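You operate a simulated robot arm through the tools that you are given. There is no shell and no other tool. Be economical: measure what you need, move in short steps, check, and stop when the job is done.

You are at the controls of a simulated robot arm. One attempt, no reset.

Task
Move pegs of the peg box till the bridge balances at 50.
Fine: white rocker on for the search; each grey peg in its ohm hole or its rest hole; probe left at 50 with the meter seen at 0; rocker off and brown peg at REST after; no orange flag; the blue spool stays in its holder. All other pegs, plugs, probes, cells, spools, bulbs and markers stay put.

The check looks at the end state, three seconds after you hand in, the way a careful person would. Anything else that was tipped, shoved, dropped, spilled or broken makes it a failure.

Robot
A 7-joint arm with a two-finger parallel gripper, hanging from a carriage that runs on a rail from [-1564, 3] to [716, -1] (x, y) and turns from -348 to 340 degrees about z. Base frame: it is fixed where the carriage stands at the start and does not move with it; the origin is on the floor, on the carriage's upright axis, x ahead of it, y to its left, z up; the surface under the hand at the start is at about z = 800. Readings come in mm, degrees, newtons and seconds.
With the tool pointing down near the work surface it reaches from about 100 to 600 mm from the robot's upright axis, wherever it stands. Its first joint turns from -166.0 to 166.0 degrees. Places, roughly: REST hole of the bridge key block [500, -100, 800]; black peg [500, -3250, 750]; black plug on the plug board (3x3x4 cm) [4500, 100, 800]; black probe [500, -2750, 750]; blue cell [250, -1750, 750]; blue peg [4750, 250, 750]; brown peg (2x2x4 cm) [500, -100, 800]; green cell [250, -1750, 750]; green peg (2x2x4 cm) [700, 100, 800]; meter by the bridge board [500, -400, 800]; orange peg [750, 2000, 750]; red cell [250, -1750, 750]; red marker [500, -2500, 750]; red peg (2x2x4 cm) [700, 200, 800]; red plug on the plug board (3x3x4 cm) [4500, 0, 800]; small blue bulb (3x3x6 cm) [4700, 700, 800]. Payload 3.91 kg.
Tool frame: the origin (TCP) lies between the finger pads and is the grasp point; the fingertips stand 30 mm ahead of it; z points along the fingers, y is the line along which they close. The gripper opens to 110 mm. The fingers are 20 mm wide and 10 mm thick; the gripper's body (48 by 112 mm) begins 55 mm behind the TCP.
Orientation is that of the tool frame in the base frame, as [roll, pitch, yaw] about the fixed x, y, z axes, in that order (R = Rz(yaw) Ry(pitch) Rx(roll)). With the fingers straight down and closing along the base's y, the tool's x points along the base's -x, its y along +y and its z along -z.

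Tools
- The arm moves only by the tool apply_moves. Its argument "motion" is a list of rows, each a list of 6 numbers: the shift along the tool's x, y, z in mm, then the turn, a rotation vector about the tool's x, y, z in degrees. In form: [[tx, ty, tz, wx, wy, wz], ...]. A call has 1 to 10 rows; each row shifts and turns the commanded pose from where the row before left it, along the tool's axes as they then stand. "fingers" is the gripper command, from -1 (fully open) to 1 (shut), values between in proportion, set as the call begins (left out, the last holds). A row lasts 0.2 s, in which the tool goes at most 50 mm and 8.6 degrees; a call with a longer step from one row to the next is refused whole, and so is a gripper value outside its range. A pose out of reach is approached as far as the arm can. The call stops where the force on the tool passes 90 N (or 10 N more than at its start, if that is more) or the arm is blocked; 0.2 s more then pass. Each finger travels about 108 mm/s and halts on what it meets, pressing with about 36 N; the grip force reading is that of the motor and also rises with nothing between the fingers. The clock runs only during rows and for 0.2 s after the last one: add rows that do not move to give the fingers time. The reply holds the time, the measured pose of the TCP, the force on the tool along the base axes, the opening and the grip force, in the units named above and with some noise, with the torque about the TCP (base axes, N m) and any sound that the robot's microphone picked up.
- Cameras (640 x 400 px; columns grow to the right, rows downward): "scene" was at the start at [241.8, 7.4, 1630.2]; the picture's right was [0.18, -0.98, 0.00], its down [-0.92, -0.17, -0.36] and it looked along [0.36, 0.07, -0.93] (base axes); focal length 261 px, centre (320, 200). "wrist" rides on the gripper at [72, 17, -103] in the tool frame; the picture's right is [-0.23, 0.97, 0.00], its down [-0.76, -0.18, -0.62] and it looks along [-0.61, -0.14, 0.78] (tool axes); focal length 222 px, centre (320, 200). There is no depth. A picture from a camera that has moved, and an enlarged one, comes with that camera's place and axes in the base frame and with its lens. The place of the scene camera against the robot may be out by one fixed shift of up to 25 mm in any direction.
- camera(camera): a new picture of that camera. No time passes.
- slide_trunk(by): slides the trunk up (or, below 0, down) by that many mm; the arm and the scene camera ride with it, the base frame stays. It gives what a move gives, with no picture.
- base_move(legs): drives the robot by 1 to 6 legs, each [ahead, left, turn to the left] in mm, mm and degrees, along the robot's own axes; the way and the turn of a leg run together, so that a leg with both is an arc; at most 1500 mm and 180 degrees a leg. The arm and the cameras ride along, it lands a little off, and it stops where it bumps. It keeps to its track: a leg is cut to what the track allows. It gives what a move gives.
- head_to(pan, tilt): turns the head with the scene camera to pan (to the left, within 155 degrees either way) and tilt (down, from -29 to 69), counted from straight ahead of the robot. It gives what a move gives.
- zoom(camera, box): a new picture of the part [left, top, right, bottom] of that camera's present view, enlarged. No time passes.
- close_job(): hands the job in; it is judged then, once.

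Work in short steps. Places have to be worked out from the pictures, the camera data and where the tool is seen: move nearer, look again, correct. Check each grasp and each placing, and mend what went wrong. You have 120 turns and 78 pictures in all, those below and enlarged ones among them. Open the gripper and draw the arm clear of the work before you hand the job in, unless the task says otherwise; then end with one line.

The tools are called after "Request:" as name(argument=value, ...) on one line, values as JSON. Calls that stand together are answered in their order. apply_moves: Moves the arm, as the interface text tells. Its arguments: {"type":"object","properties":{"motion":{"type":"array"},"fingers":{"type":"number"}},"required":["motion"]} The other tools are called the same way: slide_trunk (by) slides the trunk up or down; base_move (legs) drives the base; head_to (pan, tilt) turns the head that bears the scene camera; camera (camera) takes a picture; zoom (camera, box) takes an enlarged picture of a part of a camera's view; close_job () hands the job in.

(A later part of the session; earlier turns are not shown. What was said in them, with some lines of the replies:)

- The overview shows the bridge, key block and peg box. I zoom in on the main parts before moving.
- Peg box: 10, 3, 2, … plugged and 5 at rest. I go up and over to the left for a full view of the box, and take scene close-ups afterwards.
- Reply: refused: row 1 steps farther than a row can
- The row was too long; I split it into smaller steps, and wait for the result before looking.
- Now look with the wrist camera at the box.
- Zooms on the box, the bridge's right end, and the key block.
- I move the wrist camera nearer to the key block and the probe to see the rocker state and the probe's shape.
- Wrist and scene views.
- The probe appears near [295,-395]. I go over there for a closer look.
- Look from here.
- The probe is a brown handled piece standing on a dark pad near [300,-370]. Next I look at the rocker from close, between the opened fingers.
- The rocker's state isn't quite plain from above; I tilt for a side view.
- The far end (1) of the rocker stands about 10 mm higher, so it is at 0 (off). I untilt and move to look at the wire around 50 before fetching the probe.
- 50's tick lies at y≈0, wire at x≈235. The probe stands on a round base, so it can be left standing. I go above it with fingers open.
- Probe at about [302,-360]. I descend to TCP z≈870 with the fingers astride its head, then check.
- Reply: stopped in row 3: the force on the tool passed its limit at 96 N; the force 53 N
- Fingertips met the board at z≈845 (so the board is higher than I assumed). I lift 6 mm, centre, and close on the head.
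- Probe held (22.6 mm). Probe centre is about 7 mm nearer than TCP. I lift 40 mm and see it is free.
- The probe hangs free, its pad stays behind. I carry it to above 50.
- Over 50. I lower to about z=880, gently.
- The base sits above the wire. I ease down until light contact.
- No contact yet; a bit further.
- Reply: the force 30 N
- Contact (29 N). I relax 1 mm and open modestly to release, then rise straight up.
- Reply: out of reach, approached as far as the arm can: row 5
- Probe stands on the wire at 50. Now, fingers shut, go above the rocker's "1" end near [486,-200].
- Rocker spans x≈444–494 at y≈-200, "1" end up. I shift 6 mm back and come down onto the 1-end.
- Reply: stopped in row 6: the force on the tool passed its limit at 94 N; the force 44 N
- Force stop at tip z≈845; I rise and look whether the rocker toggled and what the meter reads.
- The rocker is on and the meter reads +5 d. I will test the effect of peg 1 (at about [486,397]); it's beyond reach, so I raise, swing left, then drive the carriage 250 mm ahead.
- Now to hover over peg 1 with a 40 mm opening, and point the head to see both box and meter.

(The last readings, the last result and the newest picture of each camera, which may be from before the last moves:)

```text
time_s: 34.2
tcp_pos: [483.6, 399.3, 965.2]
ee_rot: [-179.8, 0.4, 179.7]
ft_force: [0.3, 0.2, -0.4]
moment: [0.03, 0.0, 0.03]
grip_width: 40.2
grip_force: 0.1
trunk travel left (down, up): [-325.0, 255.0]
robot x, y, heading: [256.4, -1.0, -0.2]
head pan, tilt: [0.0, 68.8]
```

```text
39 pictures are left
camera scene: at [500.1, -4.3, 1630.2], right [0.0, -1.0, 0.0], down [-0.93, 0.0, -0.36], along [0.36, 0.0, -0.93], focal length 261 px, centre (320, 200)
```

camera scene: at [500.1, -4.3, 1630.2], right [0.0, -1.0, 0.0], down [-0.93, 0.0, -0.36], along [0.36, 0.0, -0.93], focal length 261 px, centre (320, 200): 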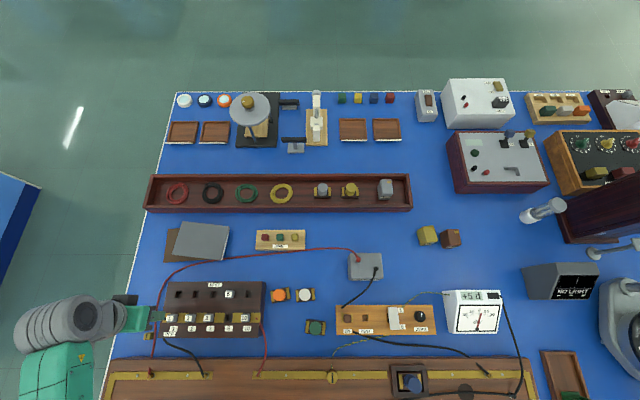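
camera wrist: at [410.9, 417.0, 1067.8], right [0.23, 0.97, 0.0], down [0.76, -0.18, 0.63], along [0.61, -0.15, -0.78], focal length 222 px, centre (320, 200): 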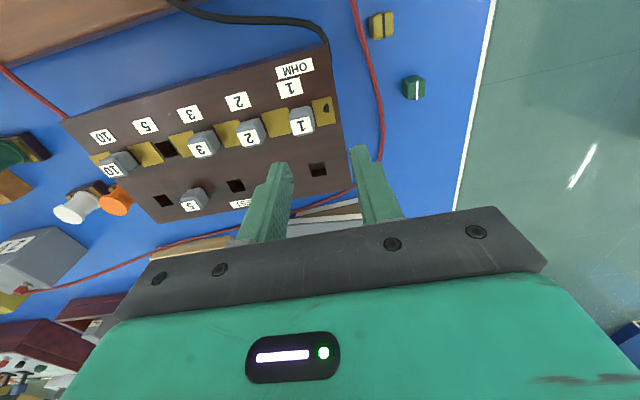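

Peg 1 is nearer [471,385], top z≈877. I shift there and go down halfway to check alignment.

Request:
apply_moves(motion=[[12, -15, 0, 0, 0, 0], [0, 0, 35, 0, 0, 0], [0, 0, 10, 0, 0, 0], [0, 0, 0, 0, 0, 0]])

Request:
zoom(camera="wrist", box=[160, 80, 480, 280])

```text
time_s: 35.2
tcp_pos: [472.0, 384.2, 920.0]
ee_rot: [-179.9, 0.3, 179.8]
ft_force: [-0.9, -0.3, 0.8]
moment: [0.03, 0.05, -0.02]
grip_width: 40.3
grip_force: 0.0
trunk travel left (down, up): [-325.0, 255.0]
robot x, y, heading: [258.6, 0.5, -0.0]
head pan, tilt: [0.0, 68.8]
```

```text
2.00 times, centred on (320, 180) of wrist
camera zoom: at [399.5, 401.6, 1022.6], right [0.23, 0.97, 0.0], down [0.76, -0.18, 0.63], along [0.61, -0.15, -0.78], focal length 444 px, centre (320, 240)
```

zoom: 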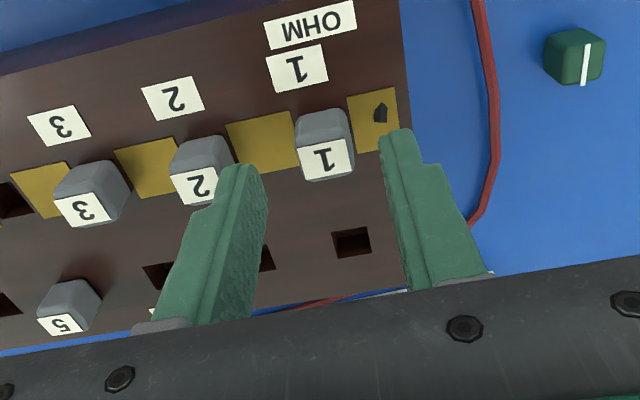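

Peg 1 centre ≈[477,384]. I shift 4 mm, descend to TCP≈889 and close.

Request:
apply_moves(motion=[[-4, 0, 15, 0, 0, 0], [0, 0, 10, 0, 0, 0], [0, 0, 6, 0, 0, 0], [0, 0, 0, 0, 0, 0]])

Request:
apply_moves(motion=[[0, 0, 0, 0, 0, 0], [0, 0, 0, 0, 0, 0]], fingers=1)

```text
time_s: 36.2
tcp_pos: [477.5, 383.8, 888.8]
ee_rot: [-179.8, 0.4, 179.8]
ft_force: [-2.0, -4.4, 20.7]
moment: [0.37, 0.26, 0.15]
grip_width: 38.2
grip_force: 0.1
trunk travel left (down, up): [-325.0, 255.0]
robot x, y, heading: [261.3, -3.9, -0.3]
head pan, tilt: [0.0, 68.8]
```

```text
time_s: 36.8
tcp_pos: [477.5, 386.0, 890.9]
ee_rot: [-179.9, 0.3, 179.9]
ft_force: [0.0, 5.6, 16.5]
moment: [0.33, 0.15, 0.02]
grip_width: 18.7
grip_force: 36.0
trunk travel left (down, up): [-325.0, 255.0]
robot x, y, heading: [256.1, -2.2, -0.4]
head pan, tilt: [0.0, 68.8]
```

Peg held (18.7 mm). I lift it straight out.

Request:
apply_moves(motion=[[0, 0, -5, 0, 0, 0], [0, 0, -15, 0, 0, 0], [0, 0, -20, 0, 0, 0], [0, 0, -15, 0, 0, 0], [0, 0, 0, 0, 0, 0]])

Request:
camera(camera="wrist")

Request:
zoom(camera="scene", box=[420, 270, 540, 345])

```text
time_s: 38.0
tcp_pos: [477.2, 383.7, 943.3]
ee_rot: [-179.8, 0.3, 179.8]
ft_force: [0.4, -0.1, -0.1]
moment: [0.03, -0.02, -0.02]
grip_width: 18.9
grip_force: 35.8
trunk travel left (down, up): [-325.0, 255.0]
robot x, y, heading: [256.5, 0.2, 0.0]
head pan, tilt: [0.0, 68.8]
```

```text
37 pictures are left
camera wrist: at [403.8, 401.4, 1046.1], right [0.23, 0.97, 0.0], down [0.76, -0.18, 0.63], along [0.61, -0.15, -0.78], focal length 222 px, centre (320, 200)
```

wrist: 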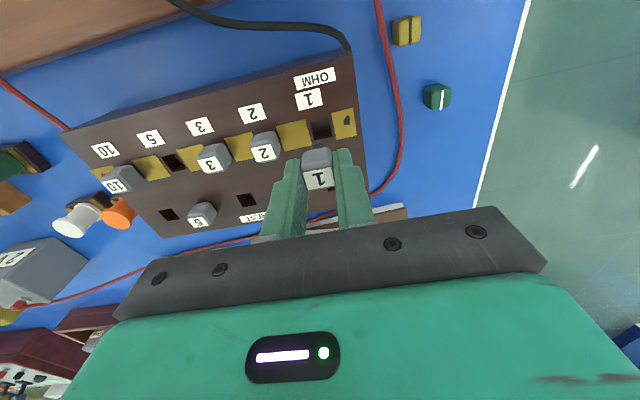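

```text
5.33 times, centred on (480, 308) of scene
camera zoom: at [500.0, -4.3, 1630.2], right [0.0, -1.0, 0.0], down [-0.93, 0.0, -0.36], along [0.36, 0.0, -0.93], focal length 1392 px, centre (-533, -373)
```

zoom: 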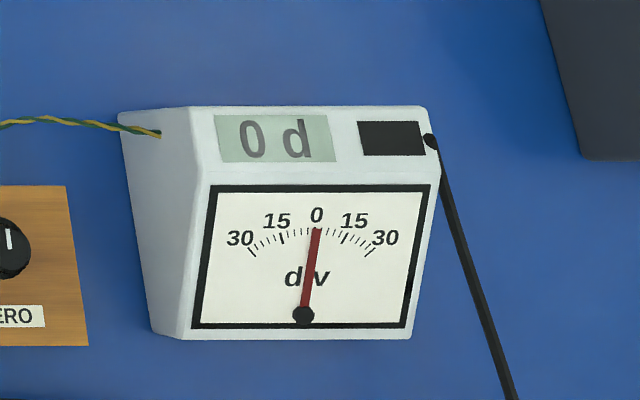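

With peg 1 out, the meter reads 0 d — so 6 Ω looks right. I bring the peg over its REST hole at about [534,384] and look.

Request:
apply_moves(motion=[[-28, 0, 0, 0, 0, 0], [-29, 0, 0, 0, 0, 0], [0, 0, 25, 0, 0, 0], [0, 0, 0, 0, 0, 0]])

Request:
zoom(camera="wrist", box=[220, 80, 420, 205])

```text
time_s: 39.0
tcp_pos: [534.3, 384.4, 919.7]
ee_rot: [-179.8, 0.4, 179.8]
ft_force: [-1.0, 0.0, -0.4]
moment: [-0.04, -0.02, -0.01]
grip_width: 18.6
grip_force: 35.7
trunk travel left (down, up): [-325.0, 255.0]
robot x, y, heading: [258.9, 0.5, -0.3]
head pan, tilt: [0.0, 68.8]
```

```text
3.20 times, centred on (320, 142) of wrist
camera zoom: at [461.8, 401.9, 1022.3], right [0.23, 0.97, 0.0], down [0.76, -0.18, 0.63], along [0.61, -0.15, -0.78], focal length 711 px, centre (320, 384)
```

zoom: 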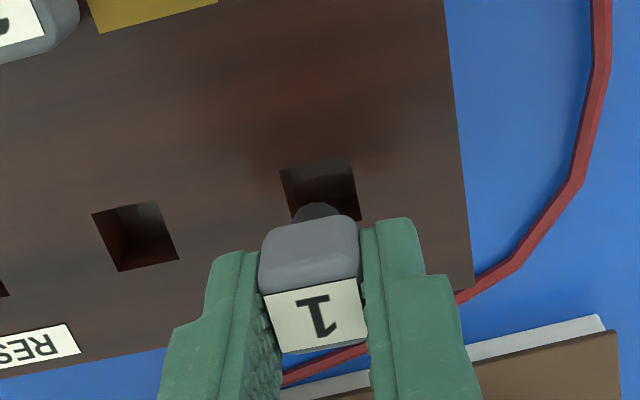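

Hole and stem nearly aligned; I shift −1.5 in x, +1.5 in y and lower to TCP≈891.

Request:
apply_moves(motion=[[1.5, 1.5, 0, 0, 0, 0], [0, 0, 10, 0, 0, 0], [0, 0, 8, 0, 0, 0], [0, 0, 8, 0, 0, 0], [0, 0, 3, 0, 0, 0], [0, 0, 0, 0, 0, 0]])

Request:
zoom(camera="wrist", box=[220, 80, 420, 205])

Request:
zoom(camera="scene", box=[420, 270, 540, 345])

```text
time_s: 40.4
tcp_pos: [532.8, 385.2, 891.6]
ee_rot: [-179.9, 0.3, 179.8]
ft_force: [0.2, 0.0, 0.0]
moment: [-0.03, -0.01, 0.0]
grip_width: 18.5
grip_force: 36.4
trunk travel left (down, up): [-325.0, 255.0]
robot x, y, heading: [259.8, -1.1, 0.1]
head pan, tilt: [0.0, 68.8]
```

```text
3.20 times, centred on (320, 142) of wrist
camera zoom: at [459.4, 402.5, 993.7], right [0.23, 0.97, 0.0], down [0.76, -0.18, 0.63], along [0.61, -0.15, -0.78], focal length 711 px, centre (320, 384)
```

zoom: 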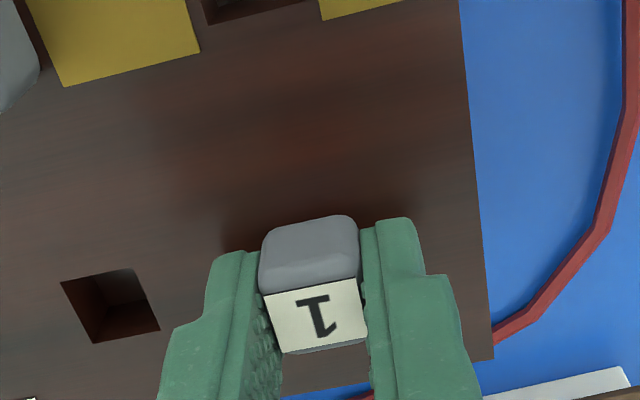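

```text
5.33 times, centred on (480, 308) of scene
camera zoom: at [500.0, -4.3, 1630.2], right [0.0, -1.0, 0.0], down [-0.93, 0.0, -0.36], along [0.36, 0.0, -0.93], focal length 1392 px, centre (-533, -373)
```

zoom: 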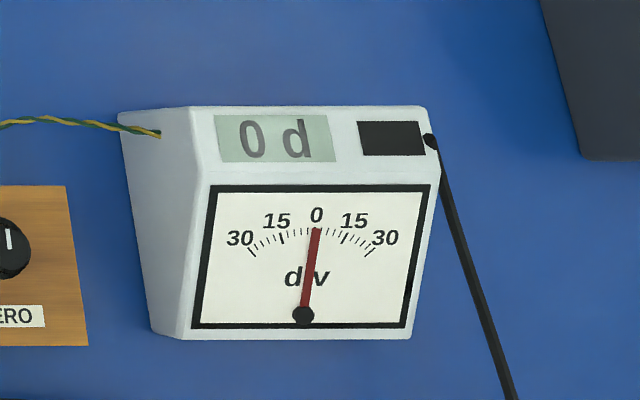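

The peg is in its REST hole and the meter reads 0 d. I press 1 mm more, release and rise.

Request:
apply_moves(motion=[[0, 0, 1.5, 0, 0, 0], [0, 0, 0, 0, 0, 0]])

Request:
apply_moves(motion=[[0, 0, 0, 0, 0, 0], [0, 0, -20, 0, 0, 0], [0, 0, -40, 0, 0, 0], [0, 0, -45, 0, 0, 0]], fingers=0.6)

Request:
camera(camera="scene")

```text
time_s: 41.0
tcp_pos: [532.5, 385.1, 890.0]
ee_rot: [-179.8, 0.4, 179.9]
ft_force: [-2.7, -3.1, 12.2]
moment: [0.1, 0.21, 0.1]
grip_width: 18.6
grip_force: 36.0
trunk travel left (down, up): [-325.0, 255.0]
robot x, y, heading: [257.9, -2.5, -0.1]
head pan, tilt: [0.0, 68.8]
```

```text
time_s: 42.0
tcp_pos: [533.3, 382.7, 996.4]
ee_rot: [-179.8, 0.3, 179.8]
ft_force: [-0.8, 1.0, -0.5]
moment: [0.04, 0.0, 0.03]
grip_width: 22.0
grip_force: 0.1
trunk travel left (down, up): [-325.0, 255.0]
robot x, y, heading: [254.5, 2.7, -0.1]
head pan, tilt: [0.0, 68.8]
```

```text
32 pictures are left
camera scene: at [500.0, -4.4, 1630.1], right [0.0, -1.0, 0.0], down [-0.93, 0.0, -0.36], along [0.36, 0.0, -0.93], focal length 261 px, centre (320, 200)
```

scene: 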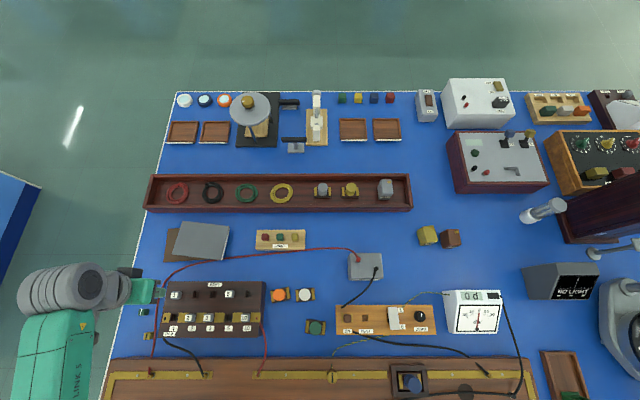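

Peg 1 rests properly, meter 0. Next the rocker's "0" end (≈[453,-199]); I fly there at safe height with fingers shut.

Request:
apply_moves(motion=[[7, -48, 0, 0, 0, 0], [7, -48, 0, 0, 0, 0], [7, -48, 0, 0, 0, 0], [7, -48, 0, 0, 0, 0], [7, -48, 0, 0, 0, 0], [7, -48, 0, 0, 0, 0], [7, -48, 0, 0, 0, 0], [7, -48, 0, 0, 0, 0], [7, -48, 0, 0, 0, 0], [7, -48, 0, 0, 0, 0]], fingers=1)

Request:
apply_moves(motion=[[7, -49, 0, 0, 0, 0], [7, -49, 0, 0, 0, 0], [0, 0, 30, 0, 0, 0], [0, 0, 0, 0, 0, 0]])

Request:
camera(camera="wrist")

```text
time_s: 44.2
tcp_pos: [458.6, -93.8, 995.4]
ee_rot: [-179.8, 0.3, 179.9]
ft_force: [0.6, -0.5, 0.4]
moment: [0.01, -0.03, -0.01]
grip_width: 0.0
grip_force: 36.5
trunk travel left (down, up): [-325.0, 255.0]
robot x, y, heading: [258.5, 2.5, -0.3]
head pan, tilt: [0.0, 68.8]
```

```text
time_s: 45.2
tcp_pos: [445.0, -193.8, 966.3]
ee_rot: [-179.8, 0.3, 179.9]
ft_force: [0.1, 0.0, -0.4]
moment: [-0.04, 0.0, -0.02]
grip_width: 0.0
grip_force: 36.1
trunk travel left (down, up): [-325.0, 255.0]
robot x, y, heading: [257.7, 1.0, -0.0]
head pan, tilt: [0.0, 68.8]
```

```text
31 pictures are left
camera wrist: at [373.0, -176.0, 1068.7], right [0.23, 0.97, 0.0], down [0.76, -0.18, 0.63], along [0.61, -0.15, -0.78], focal length 222 px, centre (320, 200)
```

wrist: 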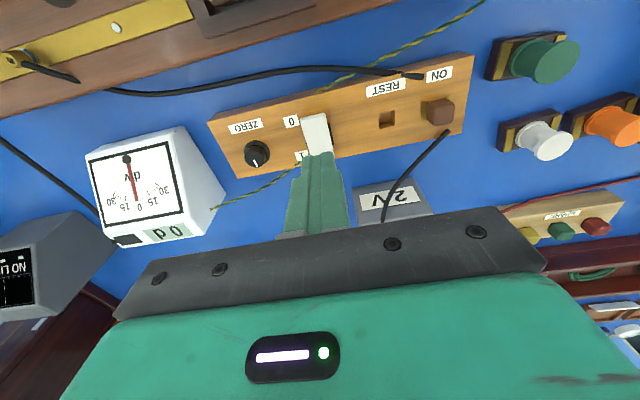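

Meter still 0 d. I press the 0-end at about [451,-199].

Request:
apply_moves(motion=[[-5, -5, 20, 0, 0, 0], [0, 0, 40, 0, 0, 0], [0, 0, 20, 0, 0, 0], [0, 0, 4, 0, 0, 0], [0, 0, 3, 0, 0, 0], [0, 0, 3, 0, 0, 0], [0, 0, 3, 0, 0, 0]])

Request:
apply_moves(motion=[[0, 0, -40, 0, 0, 0], [0, 0, -40, 0, 0, 0], [40, 0, 0, 0, 0, 0], [0, 0, 0, 0, 0, 0]])

Request:
camera(camera="wrist")

```text
time_s: 46.8
tcp_pos: [450.5, -197.6, 876.4]
ee_rot: [-179.5, 0.4, 179.7]
ft_force: [-14.7, 14.2, 72.2]
moment: [0.49, -0.29, -0.11]
grip_width: 0.1
grip_force: 36.3
trunk travel left (down, up): [-325.0, 255.0]
robot x, y, heading: [259.2, 0.6, -0.1]
head pan, tilt: [0.0, 68.8]
```

```text
time_s: 47.8
tcp_pos: [410.3, -197.6, 954.3]
ee_rot: [-179.8, 0.3, 179.8]
ft_force: [0.1, -0.5, 0.5]
moment: [0.0, -0.02, -0.02]
grip_width: 0.0
grip_force: 36.1
trunk travel left (down, up): [-325.0, 255.0]
robot x, y, heading: [256.0, -0.9, 0.1]
head pan, tilt: [0.0, 68.8]
```

```text
30 pictures are left
camera wrist: at [337.0, -180.4, 1056.6], right [0.23, 0.97, 0.0], down [0.76, -0.18, 0.63], along [0.61, -0.15, -0.78], focal length 222 px, centre (320, 200)
```

wrist: 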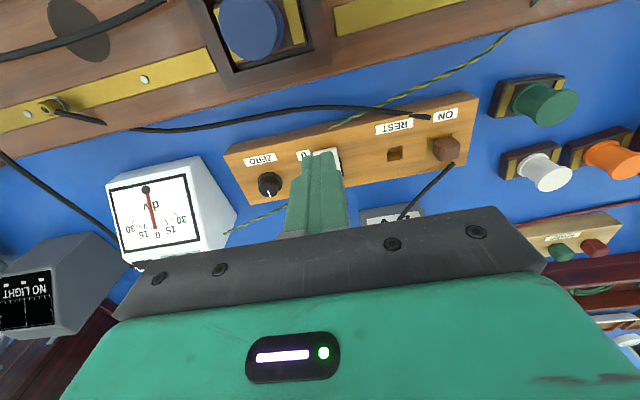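

I move over the brown peg (≈[463,-82]) with 45 mm opening; this also uncovers the rocker.

Request:
apply_moves(motion=[[-26, 38, 0, 0, 0, 0], [-26, 38, 0, 0, 0, 0], [0, 39, 0, 0, 0, 0], [0, 0, 0, 0, 0, 0]], fingers=0.2)

Request:
camera(camera="wrist")

Request:
zoom(camera="wrist", box=[120, 60, 440, 220])

```text
time_s: 48.8
tcp_pos: [461.6, -81.6, 954.6]
ee_rot: [-179.8, 0.3, 179.8]
ft_force: [0.0, -0.5, 0.4]
moment: [0.0, 0.03, 0.01]
grip_width: 44.0
grip_force: 0.2
trunk travel left (down, up): [-325.0, 255.0]
robot x, y, heading: [259.2, -0.2, -0.1]
head pan, tilt: [0.0, 68.8]
```

```text
29 pictures are left
camera wrist: at [389.2, -63.9, 1056.5], right [0.23, 0.97, 0.0], down [0.76, -0.18, 0.63], along [0.61, -0.15, -0.78], focal length 222 px, centre (320, 200)
```

wrist: 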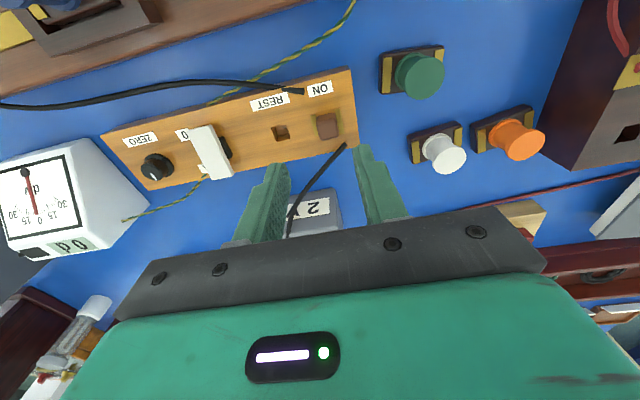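

```text
2.00 times, centred on (280, 140) of wrist
camera zoom: at [389.2, -63.9, 1056.5], right [0.23, 0.97, 0.0], down [0.76, -0.18, 0.63], along [0.61, -0.15, -0.78], focal length 444 px, centre (400, 320)
```

zoom: 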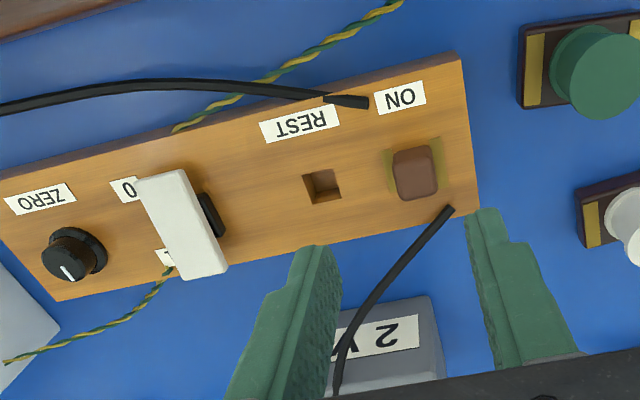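

Rocker is at 0 (1-end up). Brown peg ≈[472,-76], top z≈839; REST hole ≈[473,-129]. I align and go halfway down.

Request:
apply_moves(motion=[[-9, 5, 20, 0, 0, 0], [0, 0, 40, 0, 0, 0], [0, 0, 12, 0, 0, 0], [0, 0, 0, 0, 0, 0]])

Request:
zoom(camera="wrist", box=[160, 80, 480, 240])

```text
time_s: 49.8
tcp_pos: [475.1, -78.7, 880.7]
ee_rot: [-179.8, 0.2, 179.8]
ft_force: [0.3, -0.4, -0.3]
moment: [0.0, -0.01, 0.0]
grip_width: 44.1
grip_force: 0.0
trunk travel left (down, up): [-325.0, 255.0]
robot x, y, heading: [256.7, 0.0, -0.2]
head pan, tilt: [0.0, 68.8]
```

```text
2.00 times, centred on (320, 160) of wrist
camera zoom: at [400.3, -60.3, 983.6], right [0.23, 0.97, 0.0], down [0.76, -0.18, 0.63], along [0.61, -0.15, -0.78], focal length 444 px, centre (320, 280)
```

zoom: 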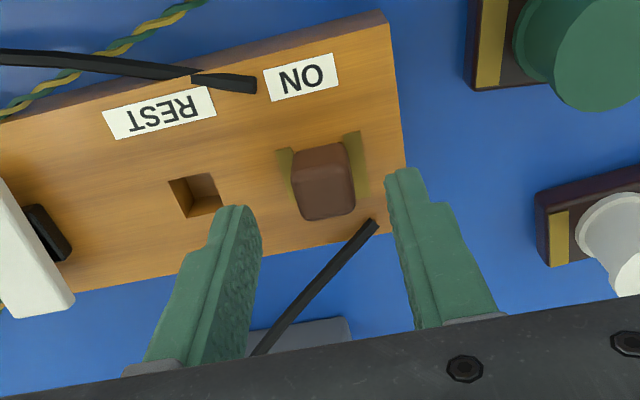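

Well aligned; descend to TCP≈852 and close.

Request:
apply_moves(motion=[[0, 1.5, 15, 0, 0, 0], [0, 0, 10, 0, 0, 0], [0, 0, 3, 0, 0, 0], [0, 0, 0, 0, 0, 0]])

Request:
apply_moves(motion=[[0, 0, 0, 0, 0, 0], [0, 0, 0, 0, 0, 0]], fingers=1)

Request:
zoom(camera="wrist", box=[160, 80, 480, 240])

```text
time_s: 50.5
tcp_pos: [472.9, -76.4, 861.1]
ee_rot: [-179.7, 0.7, 179.7]
ft_force: [-16.0, 2.5, 53.9]
moment: [1.46, 1.0, 0.37]
grip_width: 45.4
grip_force: 0.8
trunk travel left (down, up): [-325.0, 255.0]
robot x, y, heading: [255.9, 0.8, -0.2]
head pan, tilt: [0.0, 68.8]
stopped in row 3: the force on the tool passed its limit at 102 N (the readings are from after the stop); the commanded pose is now the measured one
```

```text
time_s: 51.1
tcp_pos: [476.0, -73.7, 860.5]
ee_rot: [-179.8, 0.9, 179.8]
ft_force: [-16.8, 17.8, 82.9]
moment: [1.15, 1.28, 0.28]
grip_width: 18.7
grip_force: 36.1
trunk travel left (down, up): [-325.0, 255.0]
robot x, y, heading: [253.3, -1.1, -0.5]
head pan, tilt: [0.0, 68.8]
```

```text
2.00 times, centred on (320, 160) of wrist
camera zoom: at [400.8, -56.7, 961.9], right [0.23, 0.97, 0.0], down [0.75, -0.18, 0.64], along [0.62, -0.15, -0.77], focal length 444 px, centre (320, 280)
```

zoom: 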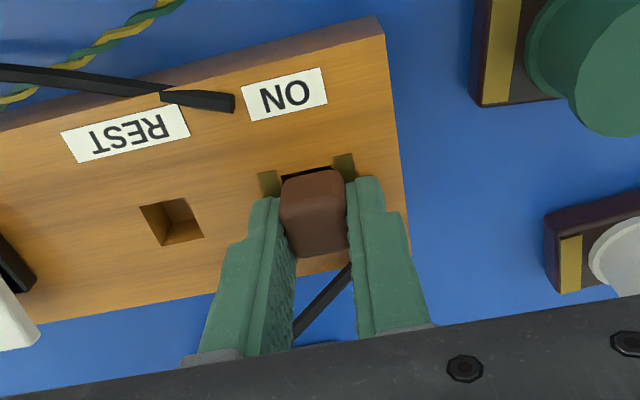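

The block top is at z≈830; peg is gripped. I lift out gently.

Request:
apply_moves(motion=[[0, 0, -3, 0, 0, 0], [0, 0, -8, 0, 0, 0], [0, 0, -15, 0, 0, 0], [0, 0, -20, 0, 0, 0], [0, 0, 0, 0, 0, 0]])

Request:
camera(camera="wrist")

```text
time_s: 52.4
tcp_pos: [474.5, -77.8, 902.6]
ee_rot: [-179.7, 0.6, 179.8]
ft_force: [-0.7, -0.3, -0.8]
moment: [0.01, 0.02, -0.01]
grip_width: 18.6
grip_force: 36.2
trunk travel left (down, up): [-325.0, 255.0]
robot x, y, heading: [259.0, 2.5, -0.4]
head pan, tilt: [0.0, 68.8]
```

```text
25 pictures are left
camera wrist: at [400.7, -59.4, 1005.6], right [0.23, 0.97, 0.0], down [0.75, -0.18, 0.63], along [0.61, -0.15, -0.77], focal length 222 px, centre (320, 200)
```

wrist: 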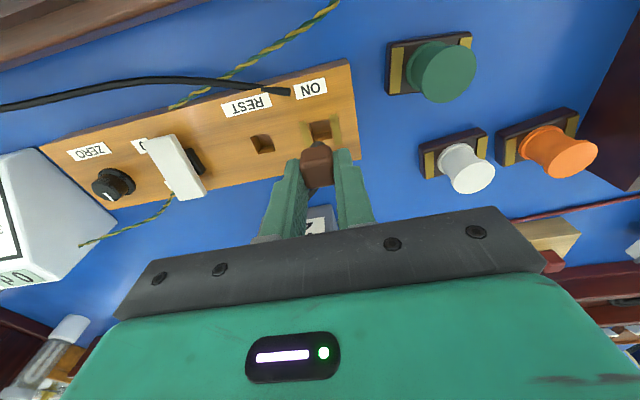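

ON hole vs REST hole differ by about −50 in y. I shift the peg 50 mm over and lower a little, then look.

Request:
apply_moves(motion=[[0, -25, 0, 0, 0, 0], [0, -25, 0, 0, 0, 0], [0, 0, 12, 0, 0, 0], [0, 0, 0, 0, 0, 0]])

Request:
zoom(camera="wrist", box=[220, 80, 420, 205])

```text
time_s: 53.4
tcp_pos: [474.2, -128.4, 891.9]
ee_rot: [-179.7, 0.7, 179.8]
ft_force: [0.1, -0.4, 0.2]
moment: [-0.03, 0.01, 0.04]
grip_width: 18.5
grip_force: 36.3
trunk travel left (down, up): [-325.0, 255.0]
robot x, y, heading: [254.3, -4.9, -0.3]
head pan, tilt: [0.0, 68.8]
```

```text
3.20 times, centred on (320, 142) of wrist
camera zoom: at [400.4, -110.2, 994.5], right [0.23, 0.97, 0.0], down [0.75, -0.18, 0.63], along [0.62, -0.15, -0.77], focal length 711 px, centre (320, 384)
```

zoom: 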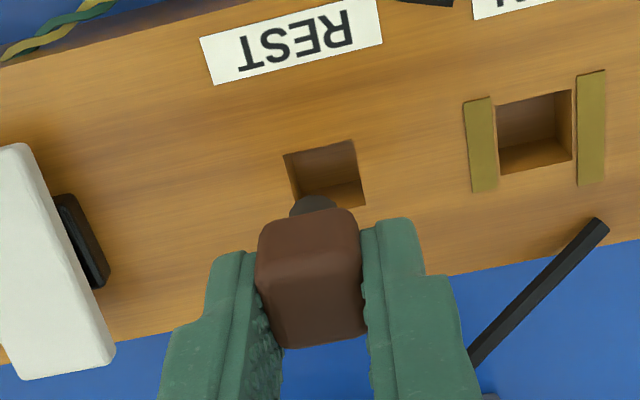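

Stem needs about −4 mm in x and +3 mm in y. I shift and lower in small steps.

Request:
apply_moves(motion=[[4, 3, 0, 0, 0, 0], [0, 0, 8, 0, 0, 0], [0, 0, 6, 0, 0, 0], [0, 0, 0, 0, 0, 0]])

Request:
zoom(camera="wrist", box=[220, 80, 420, 205])

```text
time_s: 54.4
tcp_pos: [470.3, -123.3, 878.1]
ee_rot: [-179.6, 0.5, 179.8]
ft_force: [0.6, 0.9, 0.1]
moment: [0.0, 0.0, -0.02]
grip_width: 18.5
grip_force: 35.8
trunk travel left (down, up): [-325.0, 255.0]
robot x, y, heading: [255.7, 2.5, -0.4]
head pan, tilt: [0.0, 68.8]
```

```text
3.20 times, centred on (320, 142) of wrist
camera zoom: at [397.3, -106.5, 979.9], right [0.23, 0.97, 0.0], down [0.75, -0.18, 0.63], along [0.61, -0.15, -0.77], focal length 711 px, centre (320, 384)
```

zoom: 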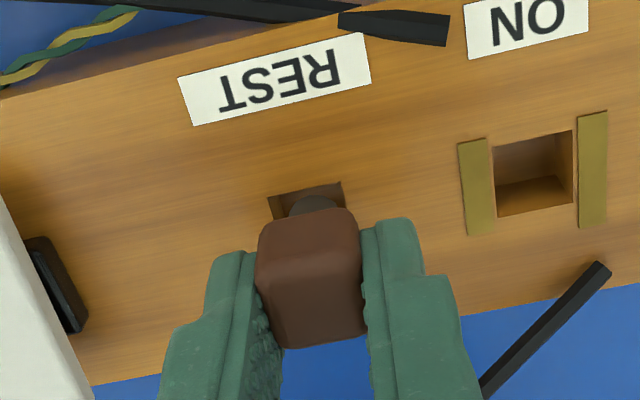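

The stem is entering the hole with no force. I lower the rest, with 1 mm back in y.

Request:
apply_moves(motion=[[0, -1, 4, 0, 0, 0], [0, 0, 5, 0, 0, 0], [0, 0, 4, 0, 0, 0], [0, 0, 1.5, 0, 0, 0], [0, 0, 0, 0, 0, 0]])

Request:
zoom(camera="wrist", box=[220, 80, 420, 205])

```text
time_s: 55.5
tcp_pos: [470.4, -125.5, 863.3]
ee_rot: [-179.8, 0.6, 179.7]
ft_force: [1.4, -0.7, 0.2]
moment: [0.02, -0.03, -0.01]
grip_width: 18.6
grip_force: 35.8
trunk travel left (down, up): [-325.0, 255.0]
robot x, y, heading: [255.9, 0.1, -0.2]
head pan, tilt: [0.0, 68.8]
```

```text
3.20 times, centred on (320, 142) of wrist
camera zoom: at [397.6, -107.6, 965.1], right [0.23, 0.97, 0.0], down [0.75, -0.18, 0.63], along [0.62, -0.15, -0.77], focal length 711 px, centre (320, 384)
```

zoom: 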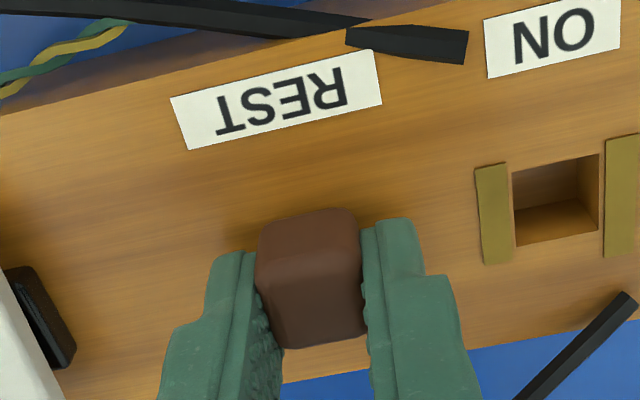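

Nearly seated. I push 2 mm, then release narrowly and rise.

Request:
apply_moves(motion=[[0, 0, 2, 0, 0, 0], [0, 0, 0, 0, 0, 0]])

Request:
apply_moves(motion=[[0, 0, 0, 0, 0, 0], [0, 0, -20, 0, 0, 0], [0, 0, -40, 0, 0, 0], [0, 0, -45, 0, 0, 0], [0, 0, 0, 0, 0, 0]], fingers=0.55)

Request:
camera(camera="wrist")

```text
time_s: 56.1
tcp_pos: [471.7, -124.0, 859.8]
ee_rot: [-179.7, 0.7, 179.9]
ft_force: [1.4, -0.3, -0.6]
moment: [-0.01, -0.06, 0.02]
grip_width: 18.5
grip_force: 35.5
trunk travel left (down, up): [-325.0, 255.0]
robot x, y, heading: [256.9, 1.4, -0.3]
head pan, tilt: [0.0, 68.8]
```

```text
time_s: 57.4
tcp_pos: [471.2, -123.6, 962.8]
ee_rot: [-179.7, 0.7, 179.8]
ft_force: [0.2, -0.7, 0.4]
moment: [0.0, 0.03, 0.0]
grip_width: 24.8
grip_force: 0.1
trunk travel left (down, up): [-325.0, 255.0]
robot x, y, heading: [255.1, -3.0, -0.3]
head pan, tilt: [0.0, 68.8]
```

```text
21 pictures are left
camera wrist: at [396.0, -106.2, 1065.5], right [0.23, 0.97, 0.0], down [0.75, -0.18, 0.63], along [0.62, -0.15, -0.77], focal length 222 px, centre (320, 200)
```

wrist: 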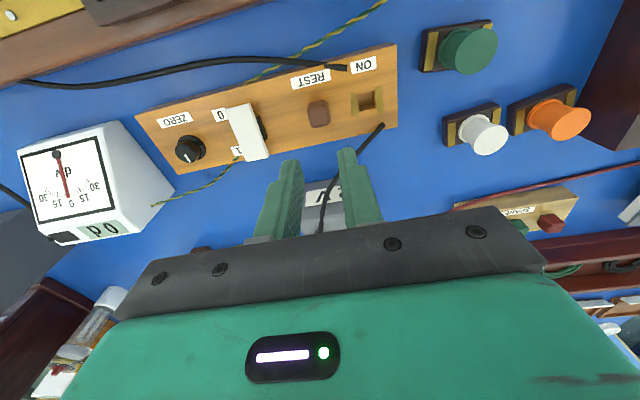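

Brown peg is in REST. I raise clear and drive back, then inspect everything.

Request:
apply_moves(motion=[[0, 0, -45, 0, 0, 0], [0, 0, -45, 0, 0, 0], [0, 40, 0, 0, 0, 0], [0, 45, 0, 0, 0, 0], [0, 45, 0, 0, 0, 0], [0, 45, 0, 0, 0, 0], [0, 45, 0, 0, 0, 0], [0, 45, 0, 0, 0, 0], [0, 45, 0, 0, 0, 0]])

Request:
base_move(legs=[[-255, 0, 0]])

Request:
camera(camera="scene")

Request:
zoom(camera="scene", box=[320, 200, 520, 325])

```text
time_s: 59.4
tcp_pos: [484.3, 181.8, 1043.1]
ee_rot: [-179.7, 0.7, 179.7]
ft_force: [-1.0, -0.6, -0.1]
moment: [-0.01, -0.04, -0.02]
grip_width: 24.7
grip_force: 0.0
out of reach, approached as far as the arm can: row 3, 4
trunk travel left (down, up): [-325.0, 255.0]
robot x, y, heading: [255.7, -0.9, 0.1]
head pan, tilt: [0.0, 68.8]
```

```text
time_s: 61.2
tcp_pos: [232.2, 181.3, 1041.6]
ee_rot: [-179.7, 0.7, 179.8]
ft_force: [-0.1, 0.2, 0.3]
moment: [0.0, -0.02, 0.01]
grip_width: 24.8
grip_force: 0.1
trunk travel left (down, up): [-325.0, 255.0]
robot x, y, heading: [5.3, -1.1, -0.3]
head pan, tilt: [0.0, 68.8]
```

```text
20 pictures are left
camera scene: at [247.6, -3.6, 1630.2], right [0.0, -1.0, 0.0], down [-0.93, 0.0, -0.36], along [0.36, 0.0, -0.93], focal length 261 px, centre (320, 200)
```

scene: 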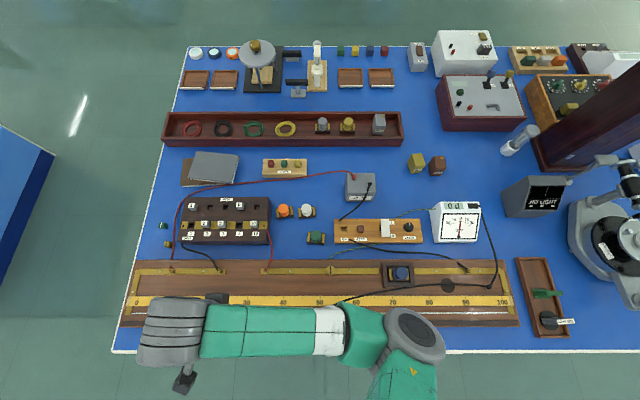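

```text
3.20 times, centred on (420, 262) of scene
camera zoom: at [247.6, -3.6, 1630.2], right [0.0, -1.0, 0.0], down [-0.93, 0.0, -0.36], along [0.36, 0.0, -0.93], focal length 835 px, centre (0, 0)
```

zoom: 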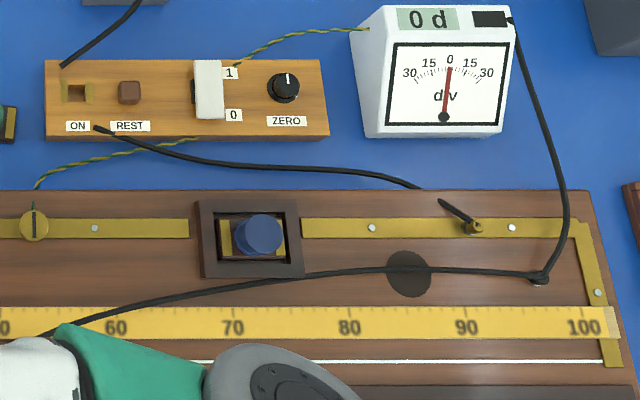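

All fine there. I move the arm aside to check the probe against the 50 mark and the peg box.

Request:
apply_moves(motion=[[-40, 10, 0, 0, 0, 0], [-40, 20, -10, 0, 0, 0], [-40, 25, 0, 0, 0, 0], [0, 45, 0, 0, 0, 0], [0, 45, 0, 0, 0, 0], [0, 0, 0, 0, 0, 0]])

Request:
zoom(camera="scene", box=[260, 260, 400, 350])

Request:
zoom(camera="scene", box=[140, 180, 340, 305])

```text
time_s: 62.6
tcp_pos: [349.8, 290.8, 1051.9]
ee_rot: [-179.7, 0.7, 179.8]
ft_force: [-0.2, -0.6, 0.8]
moment: [0.0, 0.01, -0.02]
grip_width: 24.9
grip_force: 0.0
out of reach, approached as far as the arm can: row 5
trunk travel left (down, up): [-325.0, 255.0]
robot x, y, heading: [4.8, 0.3, -0.2]
head pan, tilt: [0.0, 68.8]
```

```text
4.44 times, centred on (330, 305) of scene
camera zoom: at [247.5, -3.6, 1630.2], right [0.0, -1.0, 0.0], down [-0.93, 0.0, -0.36], along [0.36, 0.0, -0.93], focal length 1160 px, centre (276, -267)
```

zoom: 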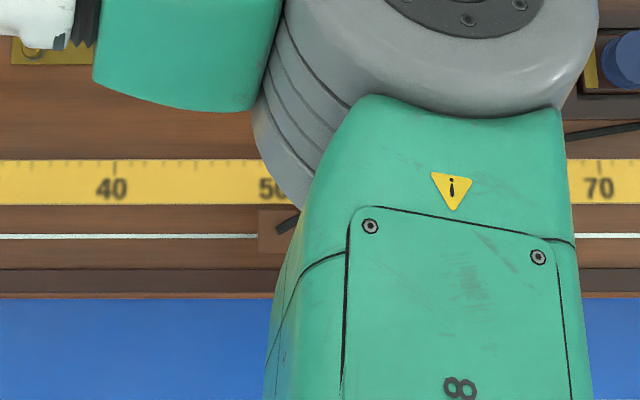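

```text
3.20 times, centred on (240, 242) of scene
camera zoom: at [247.5, -3.6, 1630.2], right [0.0, -1.0, 0.0], down [-0.93, 0.0, -0.36], along [0.36, 0.0, -0.93], focal length 835 px, centre (576, 64)
```

zoom: 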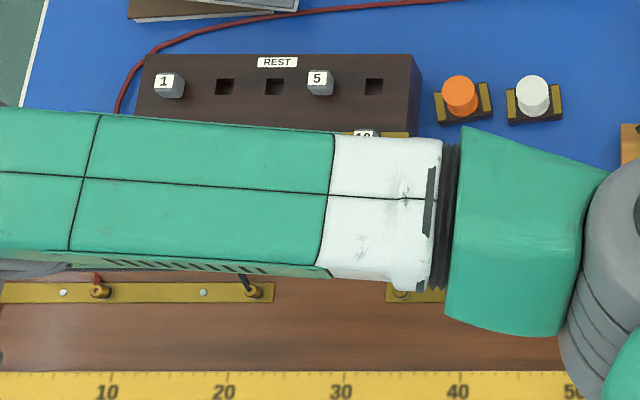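

The probe's centre sits at 50 (within 0.1 division); pegs 1 and 5 rest, the others are in their ohm holes, rocker off, brown peg at REST. I open the gripper, raising slightly, and take a last scene look.

Request:
apply_moves(motion=[[0, 0, 0, 0, 0, 0], [0, 0, 0, 0, 0, 0], [0, 0, 0, 0, 0, 0]], fingers=-1)

Request:
camera(camera="scene")

Request:
camera(camera="wrist")

```text
time_s: 63.4
tcp_pos: [351.1, 291.7, 1052.5]
ee_rot: [-179.7, 0.8, 179.8]
ft_force: [-1.3, 0.1, -0.1]
moment: [-0.01, 0.04, 0.03]
grip_width: 110.1
grip_force: 0.0
trunk travel left (down, up): [-325.0, 255.0]
robot x, y, heading: [2.9, 2.7, -0.3]
head pan, tilt: [0.0, 68.8]
```

```text
16 pictures are left
camera scene: at [247.6, -3.6, 1630.2], right [0.0, -1.0, 0.0], down [-0.93, 0.0, -0.36], along [0.36, 0.0, -0.93], focal length 261 px, centre (320, 200)
```

scene: 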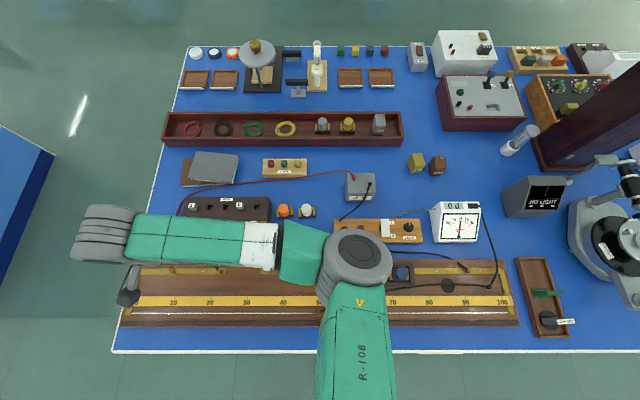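

```text
15 pictures are left
camera wrist: at [276.7, 308.8, 1154.2], right [0.23, 0.97, 0.0], down [0.75, -0.18, 0.63], along [0.62, -0.15, -0.77], focal length 222 px, centre (320, 200)
```

wrist: 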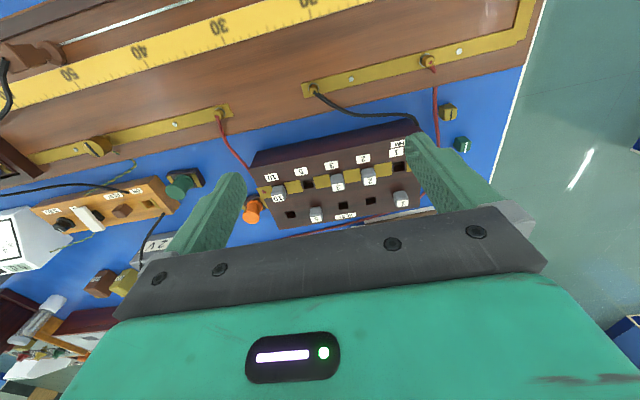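

Everything is in place: no flag showing, gripper open, arm clear. I hand in.

Request:
close_job()

```text
The job is handed in.
```

The bridge balances at 50: moving the 1 Ω peg to its rest hole brought the meter from +5 to 0. I left the probe standing at 50, the rocker off and the brown peg at REST, with no orange flag showing.
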